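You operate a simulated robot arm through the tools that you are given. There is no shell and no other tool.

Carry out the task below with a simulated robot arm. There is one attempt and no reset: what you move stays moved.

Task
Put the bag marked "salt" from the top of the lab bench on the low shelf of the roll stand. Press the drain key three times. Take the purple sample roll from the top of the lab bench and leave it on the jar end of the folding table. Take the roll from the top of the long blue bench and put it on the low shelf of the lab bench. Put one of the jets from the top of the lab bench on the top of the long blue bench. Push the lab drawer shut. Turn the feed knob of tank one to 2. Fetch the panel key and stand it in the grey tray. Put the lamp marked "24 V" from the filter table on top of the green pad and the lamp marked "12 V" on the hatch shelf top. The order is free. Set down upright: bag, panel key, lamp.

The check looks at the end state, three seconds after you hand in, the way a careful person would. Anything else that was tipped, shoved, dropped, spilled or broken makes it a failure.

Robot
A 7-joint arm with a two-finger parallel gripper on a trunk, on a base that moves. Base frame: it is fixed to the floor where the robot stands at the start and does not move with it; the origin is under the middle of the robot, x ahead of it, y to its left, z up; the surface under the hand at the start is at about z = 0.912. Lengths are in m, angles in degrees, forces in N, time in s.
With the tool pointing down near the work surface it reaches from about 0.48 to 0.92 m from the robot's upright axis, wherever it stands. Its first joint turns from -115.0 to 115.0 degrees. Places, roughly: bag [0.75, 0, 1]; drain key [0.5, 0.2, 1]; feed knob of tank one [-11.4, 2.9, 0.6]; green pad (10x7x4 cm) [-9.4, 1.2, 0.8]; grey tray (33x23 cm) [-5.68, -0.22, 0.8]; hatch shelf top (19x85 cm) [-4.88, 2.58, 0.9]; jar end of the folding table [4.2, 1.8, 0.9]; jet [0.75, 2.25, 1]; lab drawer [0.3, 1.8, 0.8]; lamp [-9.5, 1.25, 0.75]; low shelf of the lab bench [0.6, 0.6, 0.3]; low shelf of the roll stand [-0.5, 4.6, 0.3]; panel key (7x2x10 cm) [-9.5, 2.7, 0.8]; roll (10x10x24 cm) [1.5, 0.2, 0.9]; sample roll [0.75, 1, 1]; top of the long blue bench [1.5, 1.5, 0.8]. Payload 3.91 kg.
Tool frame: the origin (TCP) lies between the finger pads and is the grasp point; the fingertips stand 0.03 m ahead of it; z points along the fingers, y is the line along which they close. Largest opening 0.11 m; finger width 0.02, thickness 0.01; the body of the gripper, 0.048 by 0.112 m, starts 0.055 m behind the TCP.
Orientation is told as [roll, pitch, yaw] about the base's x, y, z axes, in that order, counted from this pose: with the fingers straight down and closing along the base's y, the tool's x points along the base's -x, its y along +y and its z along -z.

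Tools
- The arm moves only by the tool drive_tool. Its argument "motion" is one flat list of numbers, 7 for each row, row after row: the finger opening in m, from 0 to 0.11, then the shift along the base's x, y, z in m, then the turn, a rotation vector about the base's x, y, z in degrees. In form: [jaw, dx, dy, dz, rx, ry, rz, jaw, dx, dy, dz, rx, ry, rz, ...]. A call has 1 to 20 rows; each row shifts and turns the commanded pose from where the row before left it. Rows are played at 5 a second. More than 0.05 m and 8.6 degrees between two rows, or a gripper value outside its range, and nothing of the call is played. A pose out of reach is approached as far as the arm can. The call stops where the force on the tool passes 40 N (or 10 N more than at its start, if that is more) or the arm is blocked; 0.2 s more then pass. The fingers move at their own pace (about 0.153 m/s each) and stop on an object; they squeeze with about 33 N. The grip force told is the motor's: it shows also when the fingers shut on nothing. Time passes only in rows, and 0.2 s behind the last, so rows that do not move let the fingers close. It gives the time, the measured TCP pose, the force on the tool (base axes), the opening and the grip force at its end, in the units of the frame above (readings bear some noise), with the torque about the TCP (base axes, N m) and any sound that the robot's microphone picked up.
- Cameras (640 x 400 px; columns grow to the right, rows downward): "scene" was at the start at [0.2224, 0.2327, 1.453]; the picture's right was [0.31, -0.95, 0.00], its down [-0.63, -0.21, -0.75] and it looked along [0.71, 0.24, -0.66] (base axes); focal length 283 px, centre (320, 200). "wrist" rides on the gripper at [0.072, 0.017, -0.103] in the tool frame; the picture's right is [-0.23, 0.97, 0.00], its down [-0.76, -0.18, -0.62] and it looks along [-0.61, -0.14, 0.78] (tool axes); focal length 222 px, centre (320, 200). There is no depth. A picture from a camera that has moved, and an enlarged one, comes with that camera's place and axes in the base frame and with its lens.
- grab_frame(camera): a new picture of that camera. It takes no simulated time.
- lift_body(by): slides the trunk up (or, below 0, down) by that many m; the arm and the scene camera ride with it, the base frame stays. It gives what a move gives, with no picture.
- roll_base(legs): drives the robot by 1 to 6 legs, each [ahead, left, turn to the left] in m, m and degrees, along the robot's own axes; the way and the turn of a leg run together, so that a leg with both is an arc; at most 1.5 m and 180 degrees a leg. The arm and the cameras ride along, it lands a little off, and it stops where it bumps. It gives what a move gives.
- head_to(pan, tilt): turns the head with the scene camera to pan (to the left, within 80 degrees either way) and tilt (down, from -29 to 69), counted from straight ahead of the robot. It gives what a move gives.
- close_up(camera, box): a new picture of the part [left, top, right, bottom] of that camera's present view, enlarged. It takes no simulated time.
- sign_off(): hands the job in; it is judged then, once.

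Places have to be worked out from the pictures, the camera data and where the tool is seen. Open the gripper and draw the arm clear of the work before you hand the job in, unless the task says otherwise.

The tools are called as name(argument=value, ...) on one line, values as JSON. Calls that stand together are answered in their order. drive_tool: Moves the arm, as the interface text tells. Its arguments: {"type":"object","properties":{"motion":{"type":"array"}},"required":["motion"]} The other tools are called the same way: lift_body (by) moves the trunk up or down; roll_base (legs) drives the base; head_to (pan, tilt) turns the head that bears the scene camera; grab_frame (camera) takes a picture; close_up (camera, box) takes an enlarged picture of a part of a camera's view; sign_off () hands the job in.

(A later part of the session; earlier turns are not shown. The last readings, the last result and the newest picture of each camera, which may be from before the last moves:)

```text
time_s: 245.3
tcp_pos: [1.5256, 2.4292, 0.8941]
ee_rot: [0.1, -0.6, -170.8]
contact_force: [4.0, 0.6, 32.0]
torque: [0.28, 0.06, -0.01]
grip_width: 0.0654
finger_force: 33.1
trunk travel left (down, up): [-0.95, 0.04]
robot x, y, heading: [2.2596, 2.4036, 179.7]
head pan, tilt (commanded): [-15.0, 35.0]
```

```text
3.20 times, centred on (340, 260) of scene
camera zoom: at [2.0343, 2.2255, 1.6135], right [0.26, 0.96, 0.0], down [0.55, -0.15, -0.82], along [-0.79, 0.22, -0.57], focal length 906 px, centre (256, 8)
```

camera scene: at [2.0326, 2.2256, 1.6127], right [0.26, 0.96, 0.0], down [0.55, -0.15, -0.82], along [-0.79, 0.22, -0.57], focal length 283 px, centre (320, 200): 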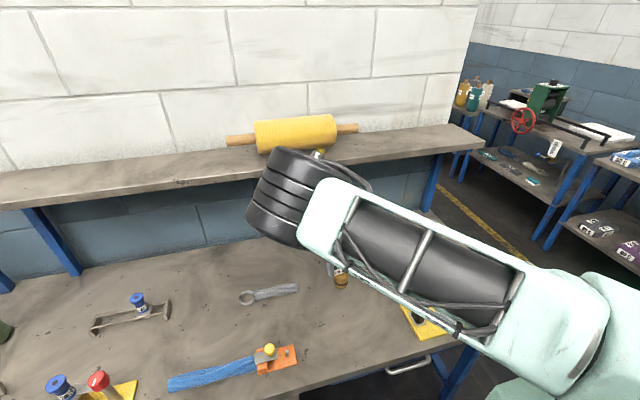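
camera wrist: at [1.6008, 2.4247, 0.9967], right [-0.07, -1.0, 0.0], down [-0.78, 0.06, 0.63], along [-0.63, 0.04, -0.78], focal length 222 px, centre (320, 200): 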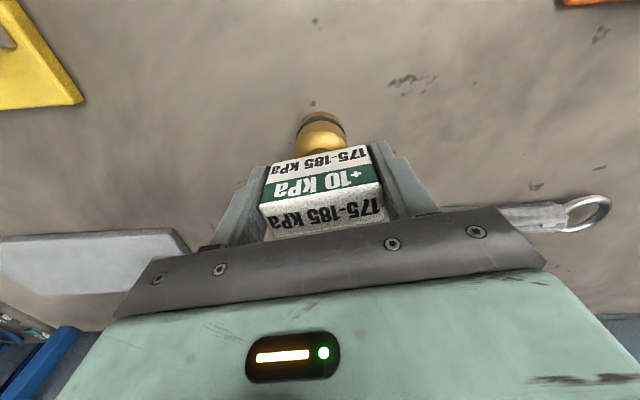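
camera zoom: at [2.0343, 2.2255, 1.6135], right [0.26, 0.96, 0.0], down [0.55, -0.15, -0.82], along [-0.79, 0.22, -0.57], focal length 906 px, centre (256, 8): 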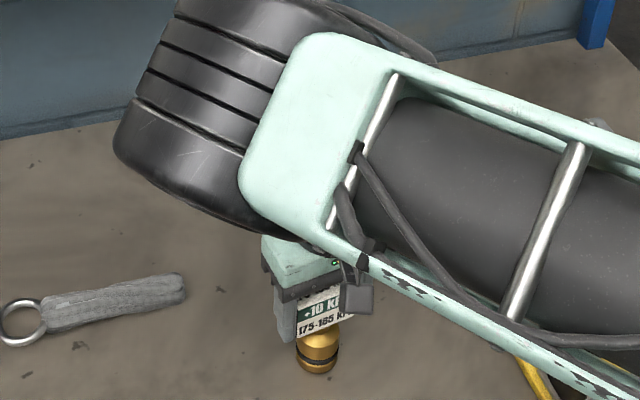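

The jet stands on the bench (surface z≈0.81). I ease up 4 mm, open the fingers and rise clear.

drive_tool(motion=[0, 0, 0, 0.004, 0, 0, 0, 0, 0, 0, 0, 0, 0, 0])

drive_tool(motion=[0.08, 0, 0, 0, 0, 0, 0, 0.09, 0, 0, 0, 0, 0, 0, 0.095, 0, 0, 0, 0, 0, 0, 0.095, 0, 0, 0.02, 0, 0, 0, 0.095, 0, 0, 0.045, 0, 0, 0, 0.095, 0, 0, 0.045, 0, 0, 0, 0.095, 0, 0, 0.045, 0, 0, 0, 0.095, 0, 0, 0.045, 0, 0, 0, 0.095, 0, 0, 0.045, 0, 0, 0, 0.095, 0, 0, 0.045, 0, 0, 0])

grab_frame(camera="wrist")

grab_frame(camera="scene")

```text
time_s: 245.9
tcp_pos: [1.5271, 2.4296, 0.8934]
ee_rot: [0.2, -0.1, -170.8]
contact_force: [-3.6, 0.6, 7.5]
torque: [0.14, 0.68, 0.01]
grip_width: 0.0656
finger_force: 32.5
trunk travel left (down, up): [-0.95, 0.04]
robot x, y, heading: [2.2591, 2.4063, 179.5]
head pan, tilt (commanded): [-15.0, 35.0]
```

```text
time_s: 248.1
tcp_pos: [1.5283, 2.4289, 1.1846]
ee_rot: [0.2, -0.2, -170.9]
contact_force: [-0.7, 0.3, 0.2]
torque: [0.03, -0.04, 0.0]
grip_width: 0.0947
finger_force: 0.1
trunk travel left (down, up): [-0.95, 0.04]
robot x, y, heading: [2.2574, 2.4034, 179.8]
head pan, tilt (commanded): [-15.0, 35.0]
```

```text
taken
camera wrist: at [1.6017, 2.4239, 1.2879], right [-0.07, -1.0, 0.0], down [-0.78, 0.06, 0.62], along [-0.62, 0.04, -0.78], focal length 222 px, centre (320, 200)
```

wrist: 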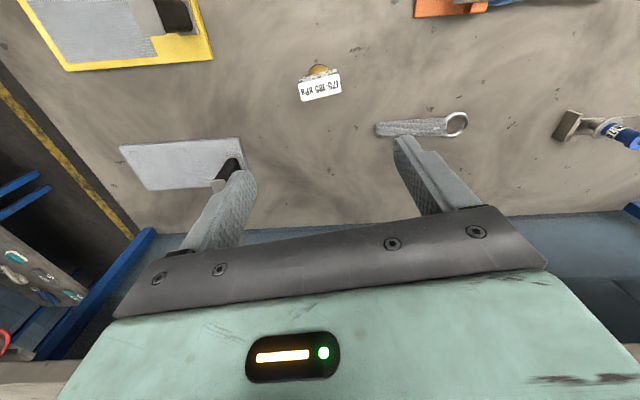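

```text
taken
camera scene: at [2.0321, 2.2255, 1.6125], right [0.26, 0.96, 0.0], down [0.55, -0.15, -0.82], along [-0.79, 0.22, -0.57], focal length 283 px, centre (320, 200)
```

scene: 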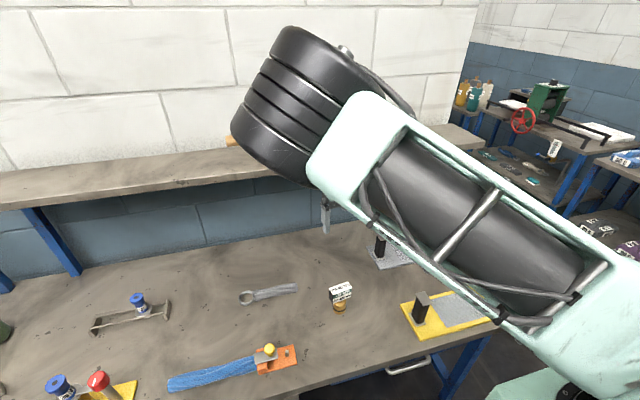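

The jet stands upright on the long blue bench. Now I draw the arm in and strafe along the aisle toward the yellow roll at y≈0.2.

drive_tool(motion=[0.095, 0.03, 0, 0.04, 0, 0, 0, 0.095, 0.04, 0, 0.03, 0, 0, 0, 0.095, 0.045, 0, 0.02, 0, 0, 0, 0.095, 0.045, 0, 0.02, 0, 0, 0, 0.095, 0.045, 0, 0.02, 0, 0, 0, 0.095, 0.03, 0, 0.02, 0, 0, 0])

roll_base(legs=[[-0.15, 0.9, 0]])

head_to(pan=35, tilt=25)

grab_frame(camera="scene")

head_to(pan=75, tilt=20)

grab_frame(camera="scene")

```text
time_s: 249.6
tcp_pos: [1.7469, 2.4866, 1.3308]
ee_rot: [1.3, 0.1, 177.9]
contact_force: [0.5, -1.2, -0.6]
torque: [-0.02, -0.01, 0.0]
grip_width: 0.0948
finger_force: 0.1
trunk travel left (down, up): [-0.95, 0.04]
robot x, y, heading: [2.2613, 2.4075, 179.8]
head pan, tilt (commanded): [-15.0, 35.0]
stopped in row 6: the arm was blocked; the commanded pose is now the measured one
```

```text
time_s: 254.3
tcp_pos: [1.8901, 1.6091, 1.3298]
ee_rot: [1.1, 0.0, 177.3]
contact_force: [-1.2, -0.6, -0.5]
torque: [-0.02, 0.01, 0.03]
grip_width: 0.095
finger_force: 0.1
trunk travel left (down, up): [-0.95, 0.04]
robot x, y, heading: [2.3987, 1.5236, 179.0]
head pan, tilt (commanded): [-15.0, 35.0]
```

```text
time_s: 255.4
tcp_pos: [1.8888, 1.6093, 1.3316]
ee_rot: [1.2, 0.0, 177.0]
contact_force: [0.0, -0.5, -0.7]
torque: [-0.01, 0.0, -0.02]
grip_width: 0.095
finger_force: 0.1
trunk travel left (down, up): [-0.95, 0.04]
robot x, y, heading: [2.4004, 1.5191, 178.7]
head pan, tilt (commanded): [35.0, 25.0]
```

```text
taken
camera scene: at [2.1634, 1.317, 1.6285], right [-0.05, 1.0, 0.0], down [0.42, 0.02, -0.91], along [-0.91, -0.04, -0.42], focal length 283 px, centre (320, 200)
```

scene: 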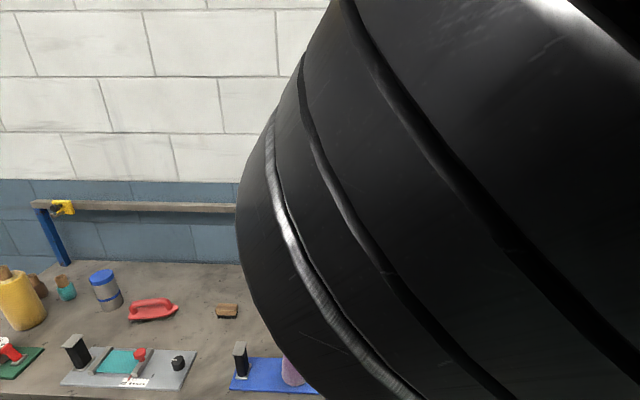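

```text
time_s: 256.5
tcp_pos: [1.8893, 1.6106, 1.3309]
ee_rot: [1.0, 0.0, 176.9]
contact_force: [-0.2, -0.1, 1.2]
torque: [0.0, 0.0, -0.02]
grip_width: 0.0948
finger_force: 0.1
trunk travel left (down, up): [-0.95, 0.04]
robot x, y, heading: [2.4003, 1.5209, 179.0]
head pan, tilt (commanded): [75.0, 20.0]
```

```text
taken
camera scene: at [2.1629, 1.3132, 1.6341], right [-0.09, 1.0, 0.0], down [0.36, 0.03, -0.93], along [-0.93, -0.08, -0.37], focal length 283 px, centre (320, 200)
```

scene: 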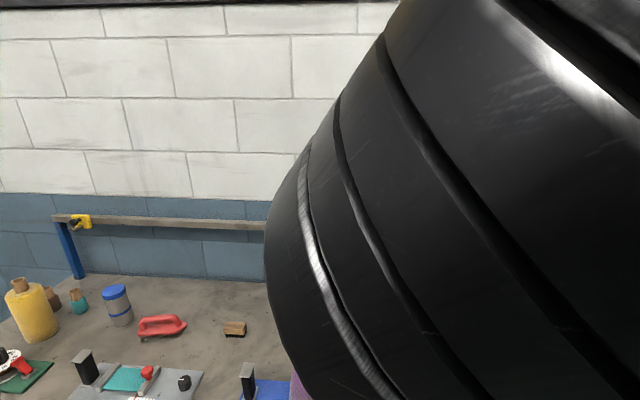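

The tucked elbow is touching the head and keeps it from turning. I extend the arm a little to free it, then look again.

drive_tool(motion=[0.095, -0.03, -0.02, 0, 0, 0, 0, 0.095, -0.04, -0.02, 0, 0, 0, 4, 0.095, -0.04, -0.03, 0, 0, 0, 5, 0.095, -0.03, -0.03, 0, 0, 0, 3])

head_to(pan=50, tilt=25)

grab_frame(camera="scene")

```text
time_s: 257.5
tcp_pos: [1.7483, 1.5109, 1.3322]
ee_rot: [1.1, 0.1, -170.7]
contact_force: [0.1, -0.3, 0.2]
torque: [-0.03, -0.01, -0.03]
grip_width: 0.0953
finger_force: 0.1
trunk travel left (down, up): [-0.95, 0.04]
robot x, y, heading: [2.4011, 1.5203, 178.9]
head pan, tilt (commanded): [75.0, 20.0]
```

```text
time_s: 258.4
tcp_pos: [1.7477, 1.5105, 1.3326]
ee_rot: [1.0, 0.0, -170.8]
contact_force: [-0.2, -0.6, 0.0]
torque: [0.0, -0.02, 0.02]
grip_width: 0.0952
finger_force: 0.1
trunk travel left (down, up): [-0.95, 0.04]
robot x, y, heading: [2.4016, 1.5182, 179.1]
head pan, tilt (commanded): [50.0, 25.0]
```

```text
taken
camera scene: at [2.195, 1.2516, 1.6284], right [-0.76, 0.66, 0.0], down [0.28, 0.32, -0.91], along [-0.59, -0.68, -0.42], focal length 283 px, centre (320, 200)
```

scene: 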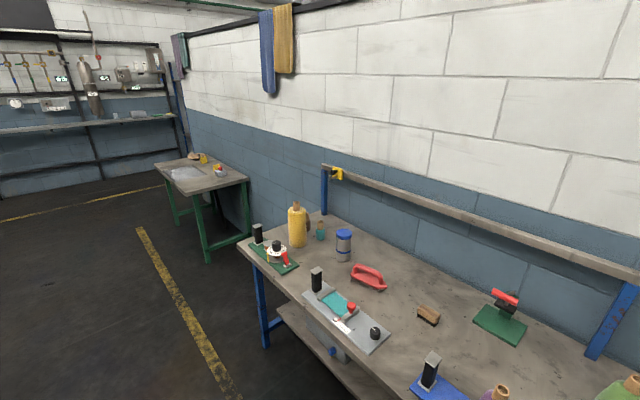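

The yellow roll with its brown core stands near the bench end, with a teal bottle beside it. I strafe on to y≈0.3 to get it in front of the robot.

roll_base(legs=[[0, 1.2, 0.9]])

head_to(pan=5, tilt=35)

grab_frame(camera="scene")

grab_frame(camera="wrist")

```text
time_s: 264.4
tcp_pos: [1.7343, 0.3182, 1.3315]
ee_rot: [1.1, 0.0, -170.2]
contact_force: [-0.4, 0.0, 0.8]
torque: [0.01, 0.02, 0.0]
grip_width: 0.0951
finger_force: 0.1
trunk travel left (down, up): [-0.95, 0.04]
robot x, y, heading: [2.3892, 0.335, 179.7]
head pan, tilt (commanded): [50.0, 25.0]
```

```text
time_s: 265.5
tcp_pos: [1.7347, 0.3183, 1.3324]
ee_rot: [1.1, 0.0, -170.1]
contact_force: [-0.5, 0.2, 0.5]
torque: [-0.02, -0.02, -0.01]
grip_width: 0.0953
finger_force: 0.1
trunk travel left (down, up): [-0.95, 0.04]
robot x, y, heading: [2.3885, 0.3375, 179.6]
head pan, tilt (commanded): [5.0, 35.0]
```

```text
taken
camera scene: at [2.1556, 0.1266, 1.6126], right [-0.08, 1.0, 0.0], down [0.57, 0.05, -0.82], along [-0.82, -0.07, -0.57], focal length 283 px, centre (320, 200)
```

scene: 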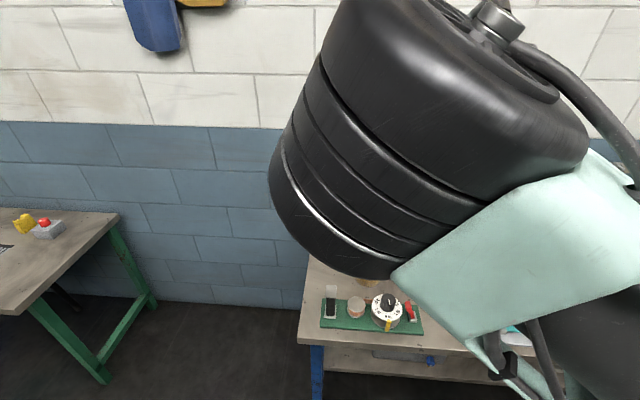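

```text
taken
camera wrist: at [1.8083, 0.316, 1.4357], right [-0.06, -1.0, 0.02], down [-0.78, 0.06, 0.62], along [-0.62, 0.02, -0.79], focal length 222 px, centre (320, 200)
```

wrist: 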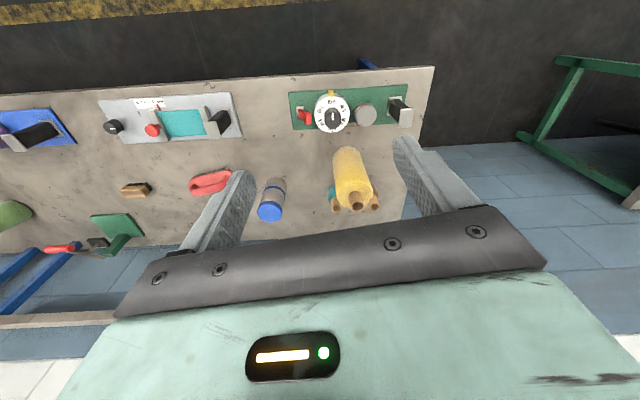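

The wrist view shows the roll with two corked bottles just behind it. I enlarge that part.

close_up(camera="wrist", box=[240, 80, 460, 225])

```text
2.76 times, centred on (350, 152) of wrist
camera zoom: at [1.8083, 0.316, 1.4357], right [-0.06, -1.0, 0.02], down [-0.78, 0.06, 0.62], along [-0.62, 0.02, -0.79], focal length 613 px, centre (237, 331)
```

zoom: 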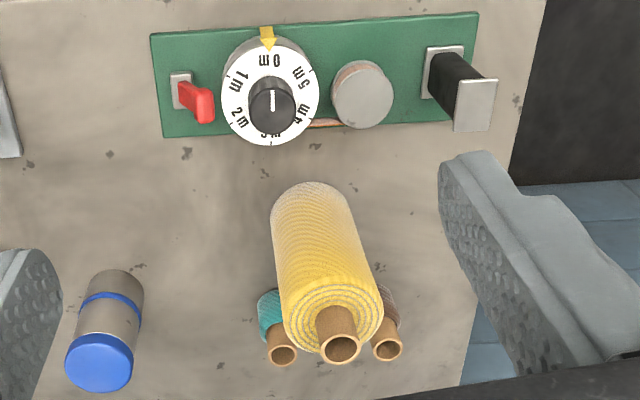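

The target is the big yellow roll, about [1.485, 0.24], ~8.5 cm across, with two small rolls close behind it. I'll grip its body from the front with a level tool (camera on top), so first I yaw the hand by 170°.

drive_tool(motion=[0.11, 0, 0, 0, 0, 0, 8.5, 0.11, 0, 0, 0, 0, 0, 8.5, 0.11, 0, 0, 0, 0, 0, 8.5, 0.11, 0, 0, 0, 0, 0, 8.5, 0.11, 0, 0, 0, 0, 0, 8.5, 0.11, 0, 0, 0, 0, 0, 8.5, 0.11, 0, 0, 0, 0, 0, 8.5, 0.11, 0, 0, 0, 0, 0, 8.5, 0.11, 0, 0, 0, 0, 0, 8.5, 0.11, 0, 0, 0, 0, 0, 8.5, 0.11, 0, 0, 0, 0, 0, 8.5, 0.11, 0, 0, 0, 0, 0, 8.5, 0.11, 0, 0, 0, 0, 0, 8.5, 0.11, 0, 0, 0, 0, 0, 8.5, 0.11, 0, 0, 0, 0, 0, 8.5, 0.11, 0, 0, 0, 0, 0, 8.5, 0.11, 0, 0, 0, 0, 0, 8.5, 0.11, 0, 0, 0, 0, 0, 8.5, 0.11, 0, 0, 0, 0, 0, 8.5, 0.11, 0, 0, 0, 0, 0, 8.5])

drive_tool(motion=[0.11, 0, 0, 0, 0, 8.5, 0, 0.11, 0, 0, 0, 0, 8.5, 0, 0.11, 0, 0, 0, 0, 8.5, 0, 0.11, 0, 0, 0, 0, 8.5, 0, 0.11, 0, 0, 0, 0, 8.5, 0, 0.11, 0, 0, 0, 0, 8.5, 0, 0.11, 0, 0, 0, 0, 8.5, 0, 0.11, 0, 0, 0, 0, 8.5, 0, 0.11, 0, 0, 0, 0, 8.5, 0, 0.11, 0, 0, 0, 0, 8.5, 0, 0.11, 0, 0, 0, 0, 5, 0, 0.11, 0, 0, 0, 0, 0, 0])

grab_frame(camera="wrist")

grab_frame(camera="scene")

```text
time_s: 269.7
tcp_pos: [1.7358, 0.3179, 1.3317]
ee_rot: [1.2, -0.1, 0.0]
contact_force: [-0.5, -0.2, 0.2]
torque: [0.02, 0.0, 0.0]
grip_width: 0.1098
finger_force: 0.0
trunk travel left (down, up): [-0.95, 0.04]
robot x, y, heading: [2.388, 0.334, 179.6]
head pan, tilt (commanded): [5.0, 35.0]
```

```text
time_s: 272.3
tcp_pos: [1.7248, 0.3124, 1.332]
ee_rot: [-113.0, 89.8, -114.1]
contact_force: [-0.7, -0.3, 0.1]
torque: [0.0, 0.01, 0.03]
grip_width: 0.11
finger_force: 0.0
out of reach, approached as far as the arm can: row 9, 10
trunk travel left (down, up): [-0.95, 0.04]
robot x, y, heading: [2.3879, 0.3344, 179.6]
head pan, tilt (commanded): [5.0, 35.0]
```

```text
taken
camera wrist: at [1.8286, 0.3278, 1.404], right [0.02, 0.97, -0.23], down [0.62, -0.19, -0.76], along [-0.79, -0.13, -0.61], focal length 222 px, centre (320, 200)
```

wrist: 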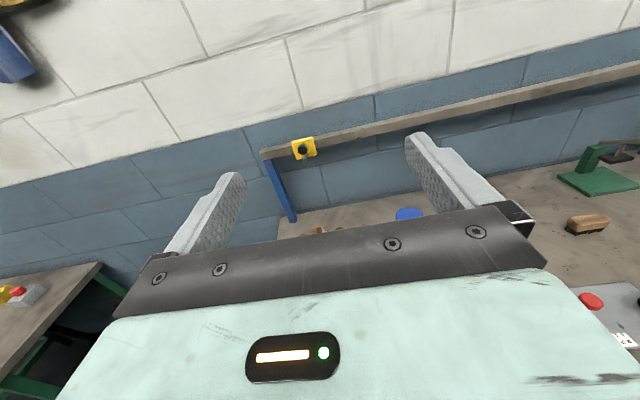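

```text
taken
camera scene: at [2.1555, 0.1266, 1.6125], right [-0.08, 1.0, 0.0], down [0.57, 0.05, -0.82], along [-0.82, -0.07, -0.57], focal length 283 px, centre (320, 200)
```

scene: 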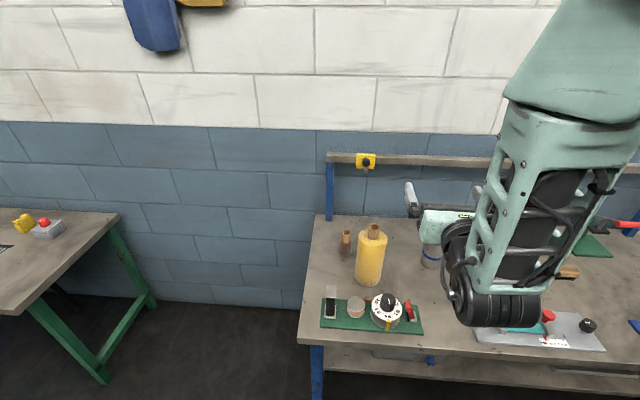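

The tool is level now and the roll is in plain view. I enlarge to measure the roll's width and the height of the board in front.

close_up(camera="scene", box=[310, 200, 450, 340])

```text
2.86 times, centred on (380, 270) of scene
camera zoom: at [2.1555, 0.1266, 1.6125], right [-0.08, 1.0, 0.0], down [0.57, 0.05, -0.82], along [-0.82, -0.07, -0.57], focal length 809 px, centre (149, 0)
```

zoom: 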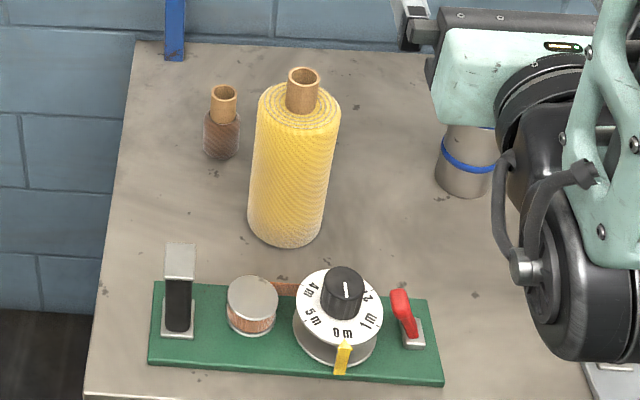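

From this side the wrist joint would hang over the dial board, so I'll instead approach the roll from the open −y end of the bench. I strafe to y≈−0.67, turn to face +y, and look.

roll_base(legs=[[0, 1.0, 0], [0, 0, -89.6]])

head_to(pan=30, tilt=30)

grab_frame(camera="scene")

head_to(pan=75, tilt=30)

grab_frame(camera="scene")

```text
time_s: 281.5
tcp_pos: [2.3669, -0.0201, 1.3321]
ee_rot: [-97.5, 89.8, 170.3]
contact_force: [0.0, 0.2, -0.1]
torque: [-0.01, 0.02, 0.02]
grip_width: 0.1102
finger_force: 0.0
trunk travel left (down, up): [-0.95, 0.04]
robot x, y, heading: [2.38, -0.6837, 88.5]
head pan, tilt (commanded): [5.0, 35.0]
```

```text
time_s: 282.4
tcp_pos: [2.3683, -0.0194, 1.3312]
ee_rot: [-97.0, 89.7, 171.1]
contact_force: [-0.8, -0.3, 0.4]
torque: [0.0, 0.02, -0.03]
grip_width: 0.1099
finger_force: 0.3
trunk travel left (down, up): [-0.95, 0.04]
robot x, y, heading: [2.3791, -0.6821, 88.9]
head pan, tilt (commanded): [30.0, 30.0]
```

```text
taken
camera scene: at [2.1366, -0.4544, 1.6204], right [0.88, 0.48, 0.0], down [0.24, -0.44, -0.87], along [-0.42, 0.76, -0.5], focal length 283 px, centre (320, 200)
```

scene: 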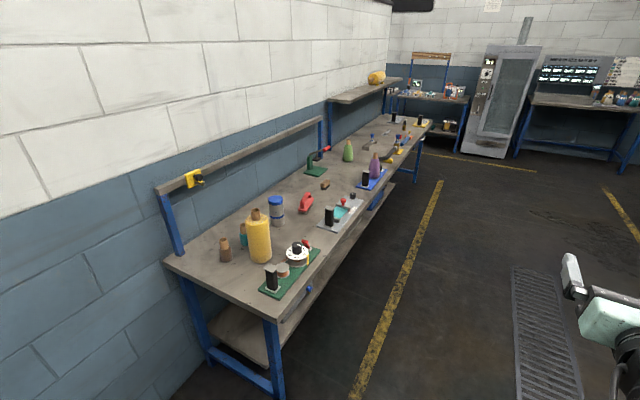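

```text
time_s: 283.5
tcp_pos: [2.3678, -0.0203, 1.3322]
ee_rot: [-96.9, 89.9, 171.0]
contact_force: [-0.6, -0.4, -0.2]
torque: [0.0, 0.01, -0.03]
grip_width: 0.1103
finger_force: 0.2
trunk travel left (down, up): [-0.95, 0.04]
robot x, y, heading: [2.3855, -0.682, 88.4]
head pan, tilt (commanded): [75.0, 30.0]
```

```text
taken
camera scene: at [2.0932, -0.5084, 1.6204], right [0.28, 0.96, 0.0], down [0.48, -0.14, -0.87], along [-0.83, 0.24, -0.5], focal length 283 px, centre (320, 200)
```

scene: 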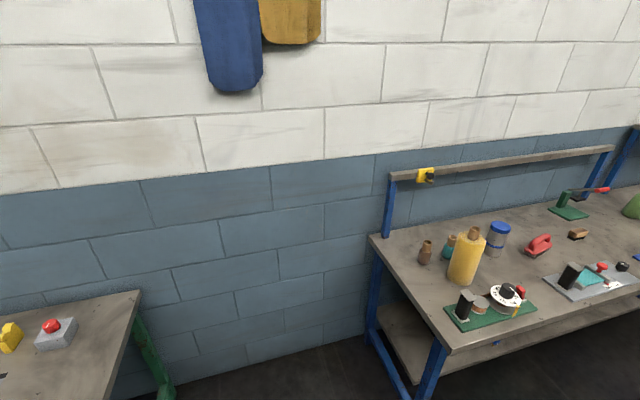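

The space before the bench end is free. I strafe left to x≈1.6, squaring up the heading to 90°.

roll_base(legs=[[0, 0.77, 1.4]])

head_to(pan=5, tilt=35)

grab_frame(camera="scene")

grab_frame(camera="wrist")

```text
time_s: 286.5
tcp_pos: [1.803, -0.0158, 1.3322]
ee_rot: [-89.8, 89.8, -173.7]
contact_force: [0.5, 0.1, 1.0]
torque: [0.01, 0.0, -0.04]
grip_width: 0.1099
finger_force: 0.0
trunk travel left (down, up): [-0.95, 0.04]
robot x, y, heading: [1.9093, -0.6725, 96.6]
head pan, tilt (commanded): [75.0, 30.0]
stopped in leg 1: the robot was blocked; the commanded pose is now the measured one
```

```text
time_s: 287.9
tcp_pos: [1.8023, -0.0167, 1.3313]
ee_rot: [-92.8, 89.7, -177.0]
contact_force: [-0.2, 0.4, 0.2]
torque: [-0.01, 0.0, -0.01]
grip_width: 0.1104
finger_force: 0.1
trunk travel left (down, up): [-0.95, 0.04]
robot x, y, heading: [1.906, -0.6676, 96.7]
head pan, tilt (commanded): [5.0, 35.0]
```

```text
taken
camera scene: at [1.669, -0.4644, 1.6126], right [0.98, 0.2, 0.0], down [0.12, -0.56, -0.82], along [-0.16, 0.8, -0.57], focal length 283 px, centre (320, 200)
```

scene: 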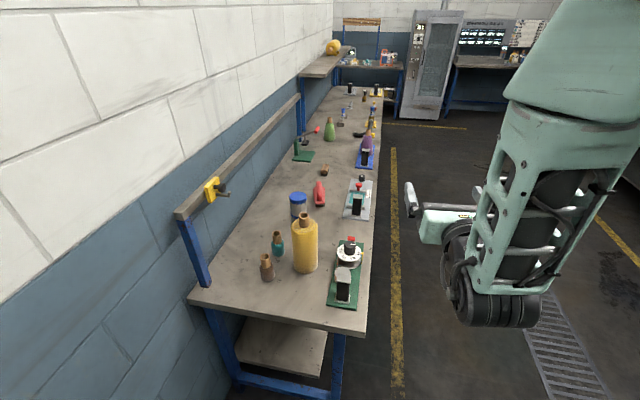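

```text
taken
camera wrist: at [1.8297, -0.1171, 1.4041], right [0.97, 0.1, -0.23], down [-0.12, -0.64, -0.76], along [-0.22, 0.76, -0.61], focal length 222 px, centre (320, 200)
```

wrist: 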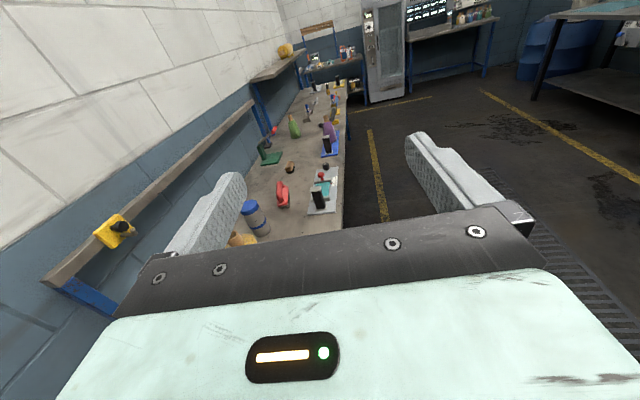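

The base met something on its left at about x≈1.63. I look down there before doing anything else.

head_to(pan=78, tilt=50)

grab_frame(camera="scene")

head_to(pan=45, tilt=60)

grab_frame(camera="scene")

```text
time_s: 289.4
tcp_pos: [1.8017, -0.0156, 1.331]
ee_rot: [-93.0, 89.9, -177.2]
contact_force: [-0.6, -0.1, -0.3]
torque: [0.01, -0.02, 0.02]
grip_width: 0.1098
finger_force: 0.0
trunk travel left (down, up): [-0.95, 0.04]
robot x, y, heading: [1.907, -0.6661, 96.4]
head pan, tilt (commanded): [78.0, 50.0]
```

```text
taken
camera scene: at [1.61, -0.5433, 1.5909], right [0.1, 1.0, 0.0], down [0.76, -0.07, -0.64], along [-0.64, 0.06, -0.77], focal length 283 px, centre (320, 200)
```

scene: 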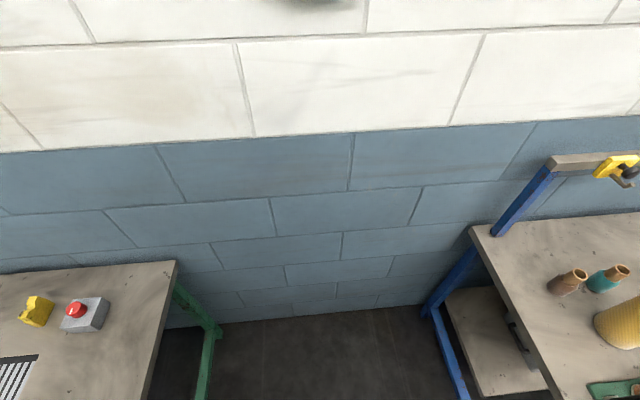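

```text
time_s: 290.4
tcp_pos: [1.802, -0.0171, 1.3317]
ee_rot: [-92.6, 89.8, -176.7]
contact_force: [0.3, 0.0, 0.7]
torque: [-0.05, 0.0, -0.01]
grip_width: 0.1099
finger_force: 0.0
trunk travel left (down, up): [-0.95, 0.04]
robot x, y, heading: [1.9069, -0.6692, 96.3]
head pan, tilt (commanded): [45.0, 60.0]
```

```text
taken
camera scene: at [1.6344, -0.5093, 1.5783], right [0.62, 0.78, 0.0], down [0.68, -0.54, -0.5], along [-0.39, 0.31, -0.87], focal length 283 px, centre (320, 200)
```

scene: 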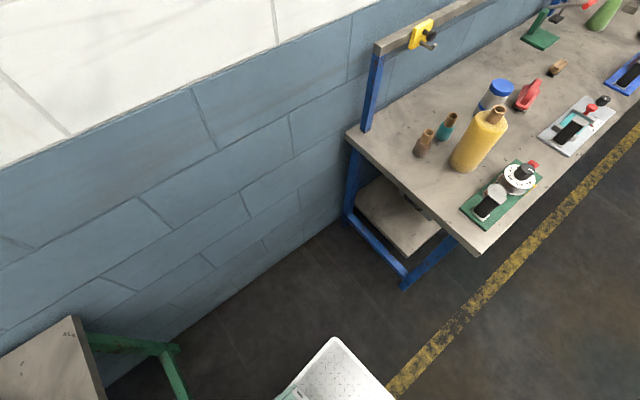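

The rear-left corner touched the green table's corner; nothing on it moved. I step right, go 0.16 m ahead while straightening, then strafe left in front of the bench end.

roll_base(legs=[[0, -0.05, 0], [0.17, 0, -6.5], [0, 0.34, 0]])

head_to(pan=5, tilt=40)

grab_frame(camera="scene")

grab_frame(camera="wrist")

```text
time_s: 294.1
tcp_pos: [1.5856, 0.1652, 1.3321]
ee_rot: [-93.0, 89.8, 176.2]
contact_force: [0.9, -0.5, -0.4]
torque: [-0.01, 0.0, 0.02]
grip_width: 0.1099
finger_force: 0.1
trunk travel left (down, up): [-0.95, 0.04]
robot x, y, heading: [1.6164, -0.4978, 90.0]
head pan, tilt (commanded): [45.0, 60.0]
```

```text
time_s: 295.2
tcp_pos: [1.5871, 0.1648, 1.3315]
ee_rot: [-93.1, 89.9, 176.1]
contact_force: [0.1, 0.7, -0.7]
torque: [-0.02, 0.0, -0.03]
grip_width: 0.11
finger_force: 0.1
trunk travel left (down, up): [-0.95, 0.04]
robot x, y, heading: [1.6141, -0.4964, 89.6]
head pan, tilt (commanded): [5.0, 40.0]
```

```text
taken
camera scene: at [1.4024, -0.268, 1.605], right [1.0, 0.09, 0.0], down [0.06, -0.64, -0.77], along [-0.07, 0.76, -0.64], focal length 283 px, centre (320, 200)
```

scene: 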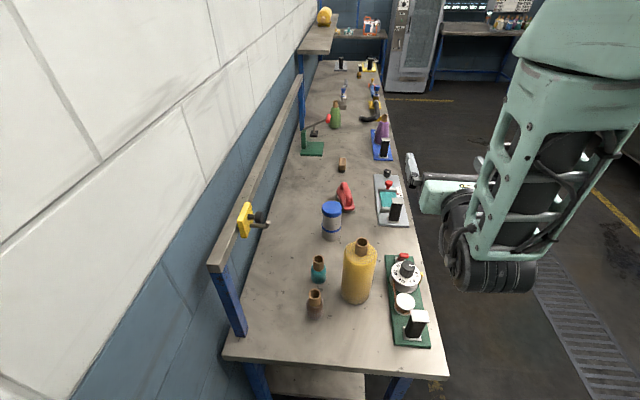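

```text
taken
camera wrist: at [1.6021, 0.0615, 1.4042], right [0.97, -0.01, -0.23], down [-0.19, -0.62, -0.76], along [-0.13, 0.78, -0.61], focal length 222 px, centre (320, 200)
```

wrist: 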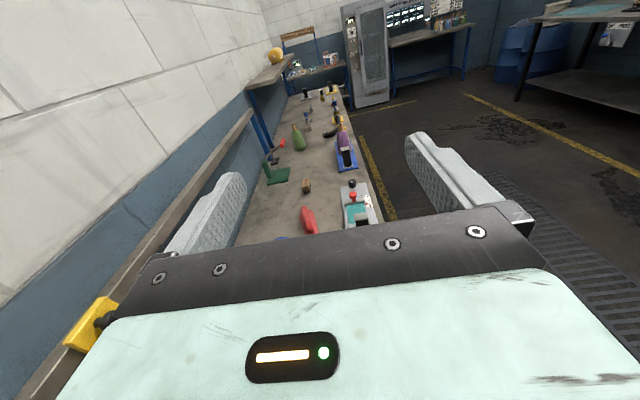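

The roll is at about [1.472, 0.239]; the small rolls and the black post are low and to the sides. I back 7 cm and shift 11 cm left so the hand lines up with the roll, short of it.

roll_base(legs=[[-0.07, 0.11, 0]])

grab_frame(camera="wrist")

grab_frame(camera="scene")

```text
time_s: 296.5
tcp_pos: [1.4764, 0.0955, 1.332]
ee_rot: [-91.1, 89.7, 178.2]
contact_force: [1.0, 0.1, 0.1]
torque: [-0.03, 0.02, 0.0]
grip_width: 0.1101
finger_force: 0.0
trunk travel left (down, up): [-0.95, 0.04]
robot x, y, heading: [1.505, -0.5664, 89.9]
head pan, tilt (commanded): [5.0, 40.0]
```

```text
taken
camera wrist: at [1.4923, -0.0086, 1.4041], right [0.97, -0.01, -0.23], down [-0.19, -0.62, -0.76], along [-0.13, 0.78, -0.61], focal length 222 px, centre (320, 200)
```

wrist: 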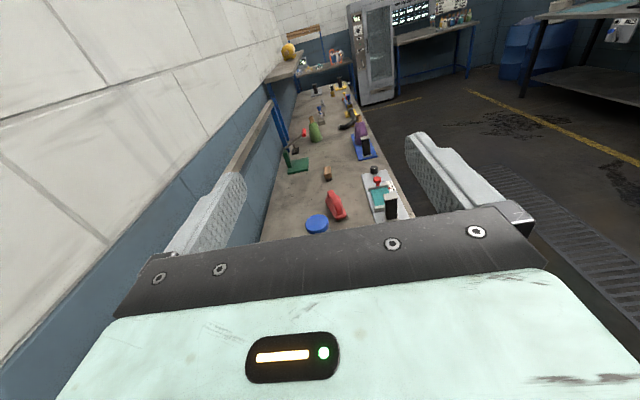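

```text
taken
camera scene: at [1.2926, -0.3379, 1.605], right [1.0, 0.09, 0.0], down [0.05, -0.64, -0.77], along [-0.07, 0.76, -0.64], focal length 283 px, centre (320, 200)
```

scene: 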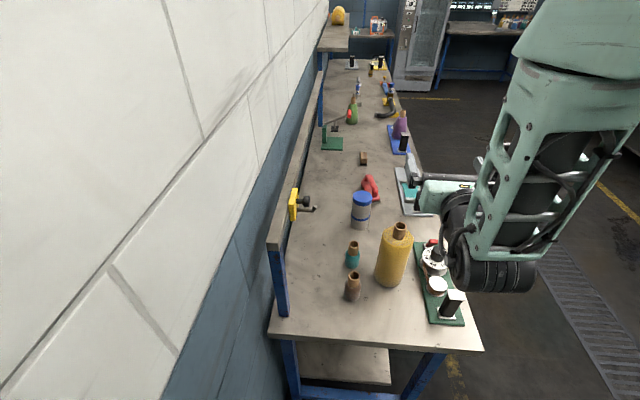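

The hand lines up with the roll. I lower to z≈0.995 while 10 cm short of it.

drive_tool(motion=[0.11, -0.006, 0, -0.045, 0, 0, 0, 0.11, 0, 0, -0.045, 0, 0, 0, 0.11, 0, 0, -0.045, 0, 0, 0, 0.11, 0, 0, -0.045, 0, 0, 0, 0.11, 0, 0, -0.045, 0, 0, 0, 0.11, 0, 0, -0.045, 0, 0, 0, 0.11, 0, 0, -0.045, 0, 0, 0, 0.11, 0, 0, -0.022, 0, 0, 0])

grab_frame(camera="wrist")

grab_frame(camera="scene")

```text
time_s: 298.3
tcp_pos: [1.4712, 0.095, 0.9935]
ee_rot: [-89.1, 89.8, -179.9]
contact_force: [1.0, -0.2, 0.1]
torque: [-0.02, 0.0, 0.0]
grip_width: 0.11
finger_force: 0.1
trunk travel left (down, up): [-0.95, 0.04]
robot x, y, heading: [1.5037, -0.5698, 89.8]
head pan, tilt (commanded): [5.0, 40.0]
```

```text
taken
camera wrist: at [1.4865, -0.0084, 1.0665], right [0.97, -0.01, -0.23], down [-0.19, -0.62, -0.76], along [-0.13, 0.78, -0.61], focal length 222 px, centre (320, 200)
```

wrist: 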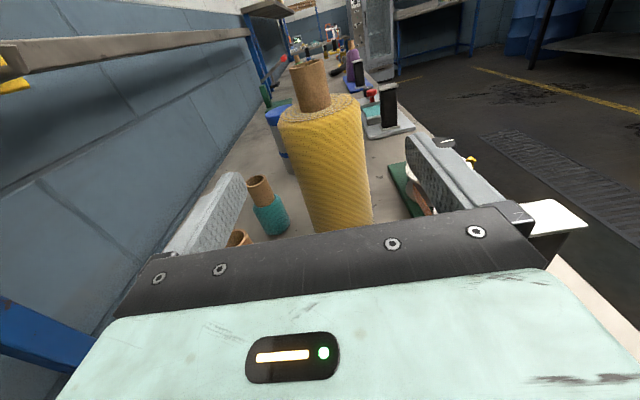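

```text
taken
camera scene: at [1.2924, -0.3381, 1.6051], right [1.0, 0.09, 0.0], down [0.05, -0.64, -0.77], along [-0.07, 0.76, -0.64], focal length 283 px, centre (320, 200)
```

scene: 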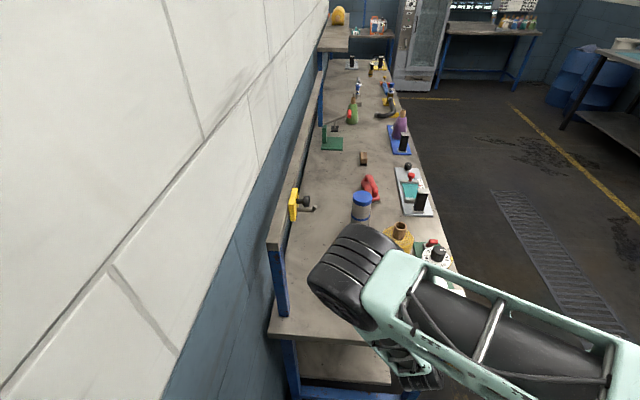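

The roll's core is centred (x≈1.4706) between the open fingers, and they pass above the board and small rolls. I advance in steps toward y≈0.239.

drive_tool(motion=[0.11, 0, 0.03, 0, 0, 0, 0, 0.11, 0, 0.03, 0, 0, 0, 0, 0.11, 0, 0.03, 0, 0, 0, 0])

grab_frame(camera="wrist")

grab_frame(camera="scene")

```text
time_s: 299.1
tcp_pos: [1.4703, 0.1838, 0.9941]
ee_rot: [-88.3, 89.8, -179.0]
contact_force: [-0.6, -0.1, 0.3]
torque: [-0.04, 0.0, -0.02]
grip_width: 0.11
finger_force: 0.0
trunk travel left (down, up): [-0.95, 0.04]
robot x, y, heading: [1.5055, -0.5662, 89.9]
head pan, tilt (commanded): [5.0, 40.0]
```

```text
taken
camera wrist: at [1.4859, 0.081, 1.0661], right [0.97, -0.01, -0.23], down [-0.19, -0.62, -0.76], along [-0.13, 0.78, -0.61], focal length 222 px, centre (320, 200)
```

wrist: 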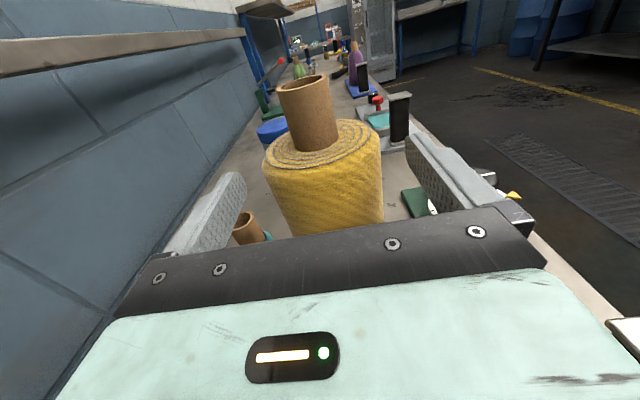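

```text
taken
camera scene: at [1.2922, -0.3383, 1.6051], right [1.0, 0.09, 0.0], down [0.05, -0.64, -0.77], along [-0.07, 0.76, -0.64], focal length 283 px, centre (320, 200)
```

scene: 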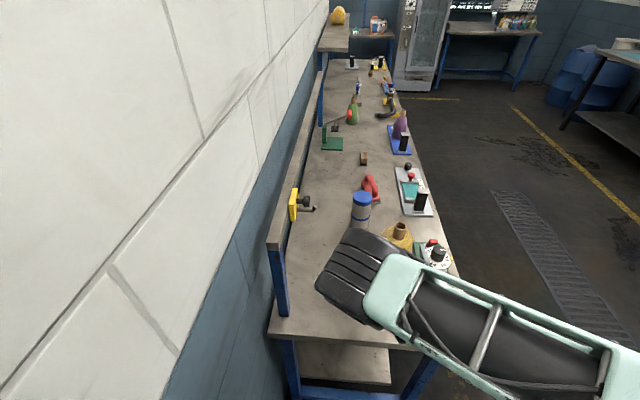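

The body top turns out near z≈0.997 and the core runs up to ≈1.04–1.05. I'll grip the core instead: raise to z≈1.022 and advance to y≈0.24.

drive_tool(motion=[0.11, 0, 0, 0.028, 0, 0, 0, 0.09, 0, 0.03, 0, 0, 0, 0, 0.08, 0, 0.025, 0, 0, 0, 0])

grab_frame(camera="wrist")

close_up(camera="wrist", box=[200, 40, 440, 230])

```text
time_s: 299.9
tcp_pos: [1.4708, 0.2402, 1.0226]
ee_rot: [-87.2, 89.8, -178.0]
contact_force: [-0.2, 0.1, -0.2]
torque: [0.0, -0.01, 0.0]
grip_width: 0.08
finger_force: 0.0
trunk travel left (down, up): [-0.95, 0.04]
robot x, y, heading: [1.5042, -0.5667, 89.8]
head pan, tilt (commanded): [5.0, 40.0]
```

```text
taken
camera wrist: at [1.4856, 0.1359, 1.095], right [0.97, -0.01, -0.23], down [-0.19, -0.62, -0.76], along [-0.13, 0.78, -0.61], focal length 222 px, centre (320, 200)
```

wrist: 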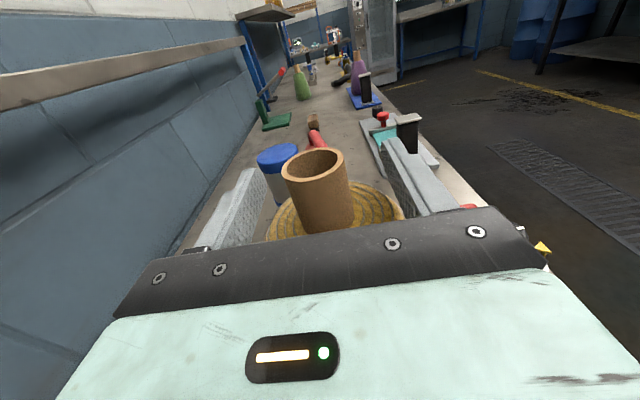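

```text
2.11 times, centred on (320, 135) of wrist
camera zoom: at [1.4856, 0.1359, 1.095], right [0.97, -0.01, -0.23], down [-0.19, -0.62, -0.76], along [-0.13, 0.78, -0.61], focal length 468 px, centre (320, 337)
```

zoom: 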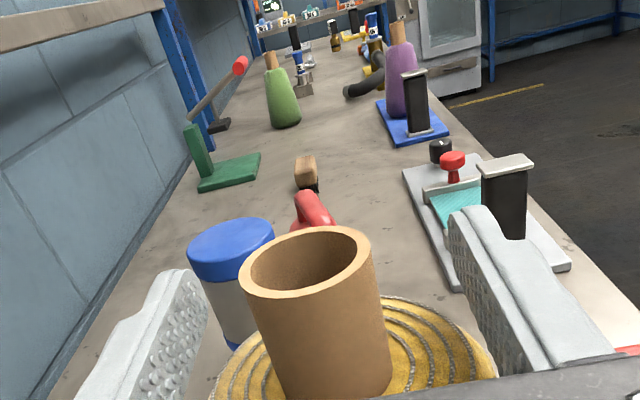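

The core tube stands between the fingers at the right depth. I close on it.

drive_tool(motion=[0, 0, 0, 0, 0, 0, 0, 0, 0, 0, 0, 0, 0, 0, 0, 0, 0, 0, 0, 0, 0, 0, 0, 0, 0, 0, 0, 0])

drive_tool(motion=[0, 0, 0, 0.01, 0, 0, 0, 0, 0, 0, 0.02, 0, 0, 0, 0, 0, 0, 0.03, 0, 0, 0, 0, 0, 0, 0, 0, 0, 0])

grab_frame(camera="wrist")

grab_frame(camera="scene")

```text
time_s: 300.9
tcp_pos: [1.471, 0.2399, 1.0236]
ee_rot: [-97.1, 89.8, 172.0]
contact_force: [0.2, 0.4, 0.3]
torque: [0.12, -0.4, 0.03]
grip_width: 0.0326
finger_force: 33.0
trunk travel left (down, up): [-0.95, 0.04]
robot x, y, heading: [1.5056, -0.5647, 89.9]
head pan, tilt (commanded): [5.0, 40.0]
```

```text
time_s: 301.9
tcp_pos: [1.4706, 0.2376, 1.0808]
ee_rot: [-78.6, 89.8, -169.3]
contact_force: [0.7, 0.2, -3.8]
torque: [0.03, -0.01, -0.02]
grip_width: 0.0331
finger_force: 32.9
trunk travel left (down, up): [-0.95, 0.04]
robot x, y, heading: [1.504, -0.5632, 90.0]
head pan, tilt (commanded): [5.0, 40.0]
```

```text
taken
camera wrist: at [1.4859, 0.1351, 1.1544], right [0.97, -0.01, -0.23], down [-0.19, -0.62, -0.76], along [-0.13, 0.78, -0.61], focal length 222 px, centre (320, 200)
```

wrist: 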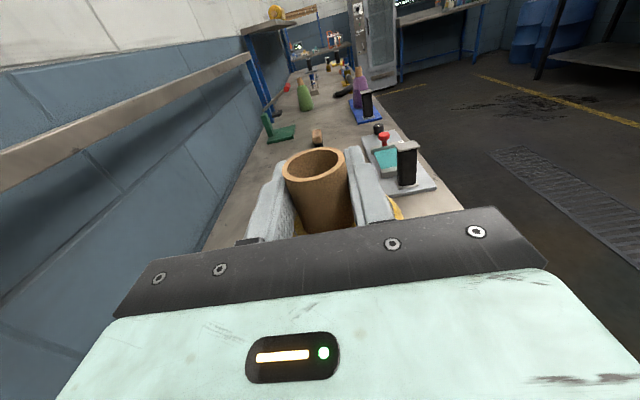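

```text
taken
camera scene: at [1.2923, -0.3379, 1.605], right [1.0, 0.09, 0.0], down [0.05, -0.64, -0.77], along [-0.07, 0.76, -0.64], focal length 283 px, centre (320, 200)
```

scene: 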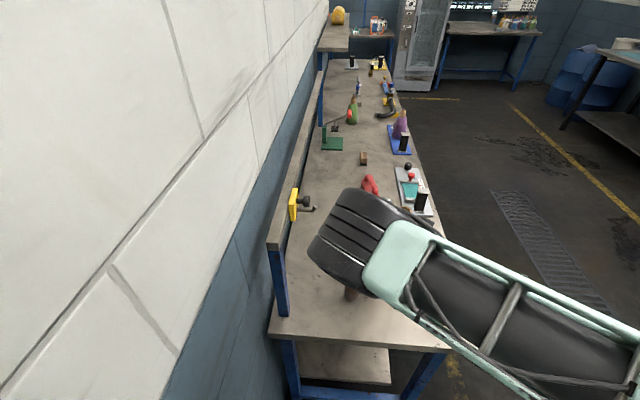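

The roll (about 0.4 kg) is up. I lift it well clear and then back away from the bench end.

drive_tool(motion=[0, 0, 0, 0.045, 0, 0, 0, 0, 0, 0, 0.045, 0, 0, 0, 0, 0, 0, 0.045, 0, 0, 0, 0, 0, 0, 0.045, 0, 0, 0, 0, 0, 0, 0.045, 0, 0, 0, 0, 0, 0, 0.04, 0, 0, 0, 0, 0, 0, 0, 0, 0, 0])

grab_frame(camera="scene")

grab_frame(camera="wrist")

```text
time_s: 303.5
tcp_pos: [1.47, 0.2412, 1.3477]
ee_rot: [-81.4, 89.9, -172.1]
contact_force: [0.2, -1.0, -3.8]
torque: [-0.04, -0.06, -0.02]
grip_width: 0.0328
finger_force: 32.7
trunk travel left (down, up): [-0.95, 0.04]
robot x, y, heading: [1.5056, -0.5641, 89.9]
head pan, tilt (commanded): [5.0, 40.0]
```

```text
taken
camera scene: at [1.2925, -0.3381, 1.605], right [1.0, 0.08, 0.0], down [0.05, -0.64, -0.77], along [-0.07, 0.76, -0.64], focal length 283 px, centre (320, 200)
```

scene: 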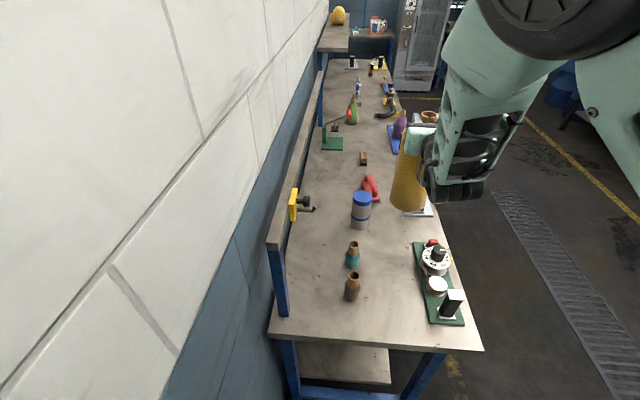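

```text
taken
camera wrist: at [1.4861, 0.1379, 1.4197], right [0.97, -0.01, -0.23], down [-0.19, -0.62, -0.76], along [-0.13, 0.78, -0.61], focal length 222 px, centre (320, 200)
```

wrist: 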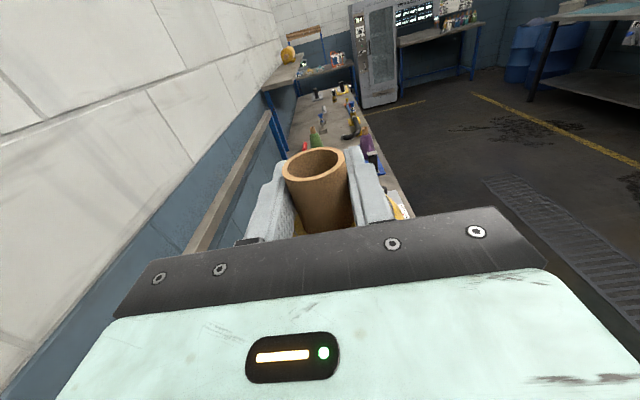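

All the other items on the bench are still in place. I draw the arm in a little, strafe right into the aisle and head back around the partition.

drive_tool(motion=[0, 0, -0.04, 0, 0, 0, 0, 0, 0, -0.04, 0, 0, 0, 0, 0, 0, -0.04, 0, 0, 0, 0])

roll_base(legs=[[0, -0.93, 0], [1.4, 0, 0], [1.4, 0, 0], [1.32, 0, 0]])

grab_frame(camera="wrist")

```text
time_s: 304.3
tcp_pos: [1.47, 0.1214, 1.347]
ee_rot: [-98.2, 89.8, 171.0]
contact_force: [-0.4, -0.1, -4.1]
torque: [0.01, -0.02, -0.01]
grip_width: 0.0328
finger_force: 33.4
trunk travel left (down, up): [-0.95, 0.04]
robot x, y, heading: [1.5039, -0.5663, 89.9]
head pan, tilt (commanded): [5.0, 40.0]
```

```text
time_s: 328.5
tcp_pos: [2.2359, 4.2262, 1.3461]
ee_rot: [-89.5, 89.8, -177.4]
contact_force: [0.9, 0.4, -3.1]
torque: [0.0, -0.01, -0.01]
grip_width: 0.0324
finger_force: 32.6
trunk travel left (down, up): [-0.95, 0.04]
robot x, y, heading: [2.3062, 3.5417, 93.0]
head pan, tilt (commanded): [5.0, 40.0]
```

```text
taken
camera wrist: at [2.2571, 4.1239, 1.4194], right [0.97, 0.04, -0.23], down [-0.16, -0.63, -0.76], along [-0.17, 0.78, -0.61], focal length 222 px, centre (320, 200)
```

wrist: 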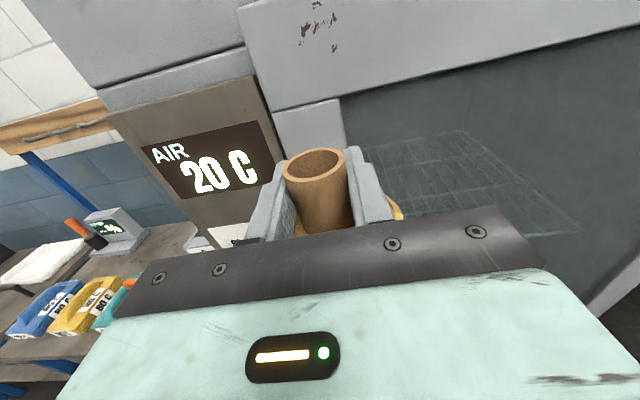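

The hand stopped just short of the oven front. I back up 0.25 m, turn to heading 180°, shift to the lane centre and drive toward −x.

roll_base(legs=[[-0.25, 0, 0], [0, 0, 87], [0, -0.22, 0]])

head_to(pan=25, tilt=20)

grab_frame(camera="scene")

```text
time_s: 335.3
tcp_pos: [1.6312, 3.4859, 1.3469]
ee_rot: [-86.1, 89.9, -86.8]
contact_force: [-0.5, -0.4, -3.9]
torque: [-0.01, -0.01, 0.01]
grip_width: 0.0322
finger_force: 32.9
trunk travel left (down, up): [-0.95, 0.04]
robot x, y, heading: [2.315, 3.5206, 179.9]
head pan, tilt (commanded): [5.0, 40.0]
```

```text
time_s: 336.1
tcp_pos: [1.6308, 3.4858, 1.3477]
ee_rot: [-83.6, 89.7, -84.4]
contact_force: [0.0, 0.3, -3.8]
torque: [0.02, 0.01, -0.02]
grip_width: 0.0319
finger_force: 33.3
trunk travel left (down, up): [-0.95, 0.04]
robot x, y, heading: [2.3176, 3.521, 180.0]
head pan, tilt (commanded): [25.0, 20.0]
```

```text
taken
camera scene: at [2.0915, 3.2776, 1.6363], right [-0.42, 0.91, 0.0], down [0.31, 0.14, -0.94], along [-0.85, -0.4, -0.34], focal length 283 px, centre (320, 200)
```

scene: 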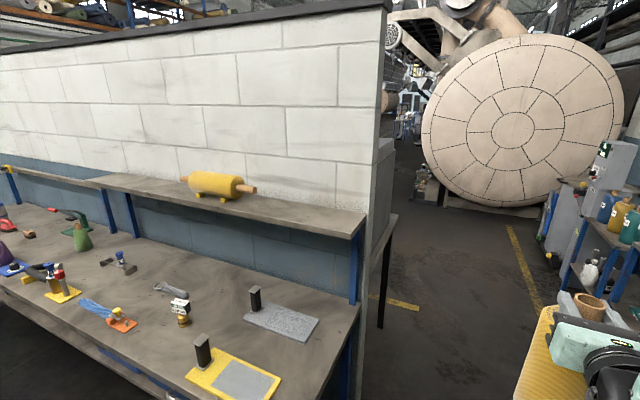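

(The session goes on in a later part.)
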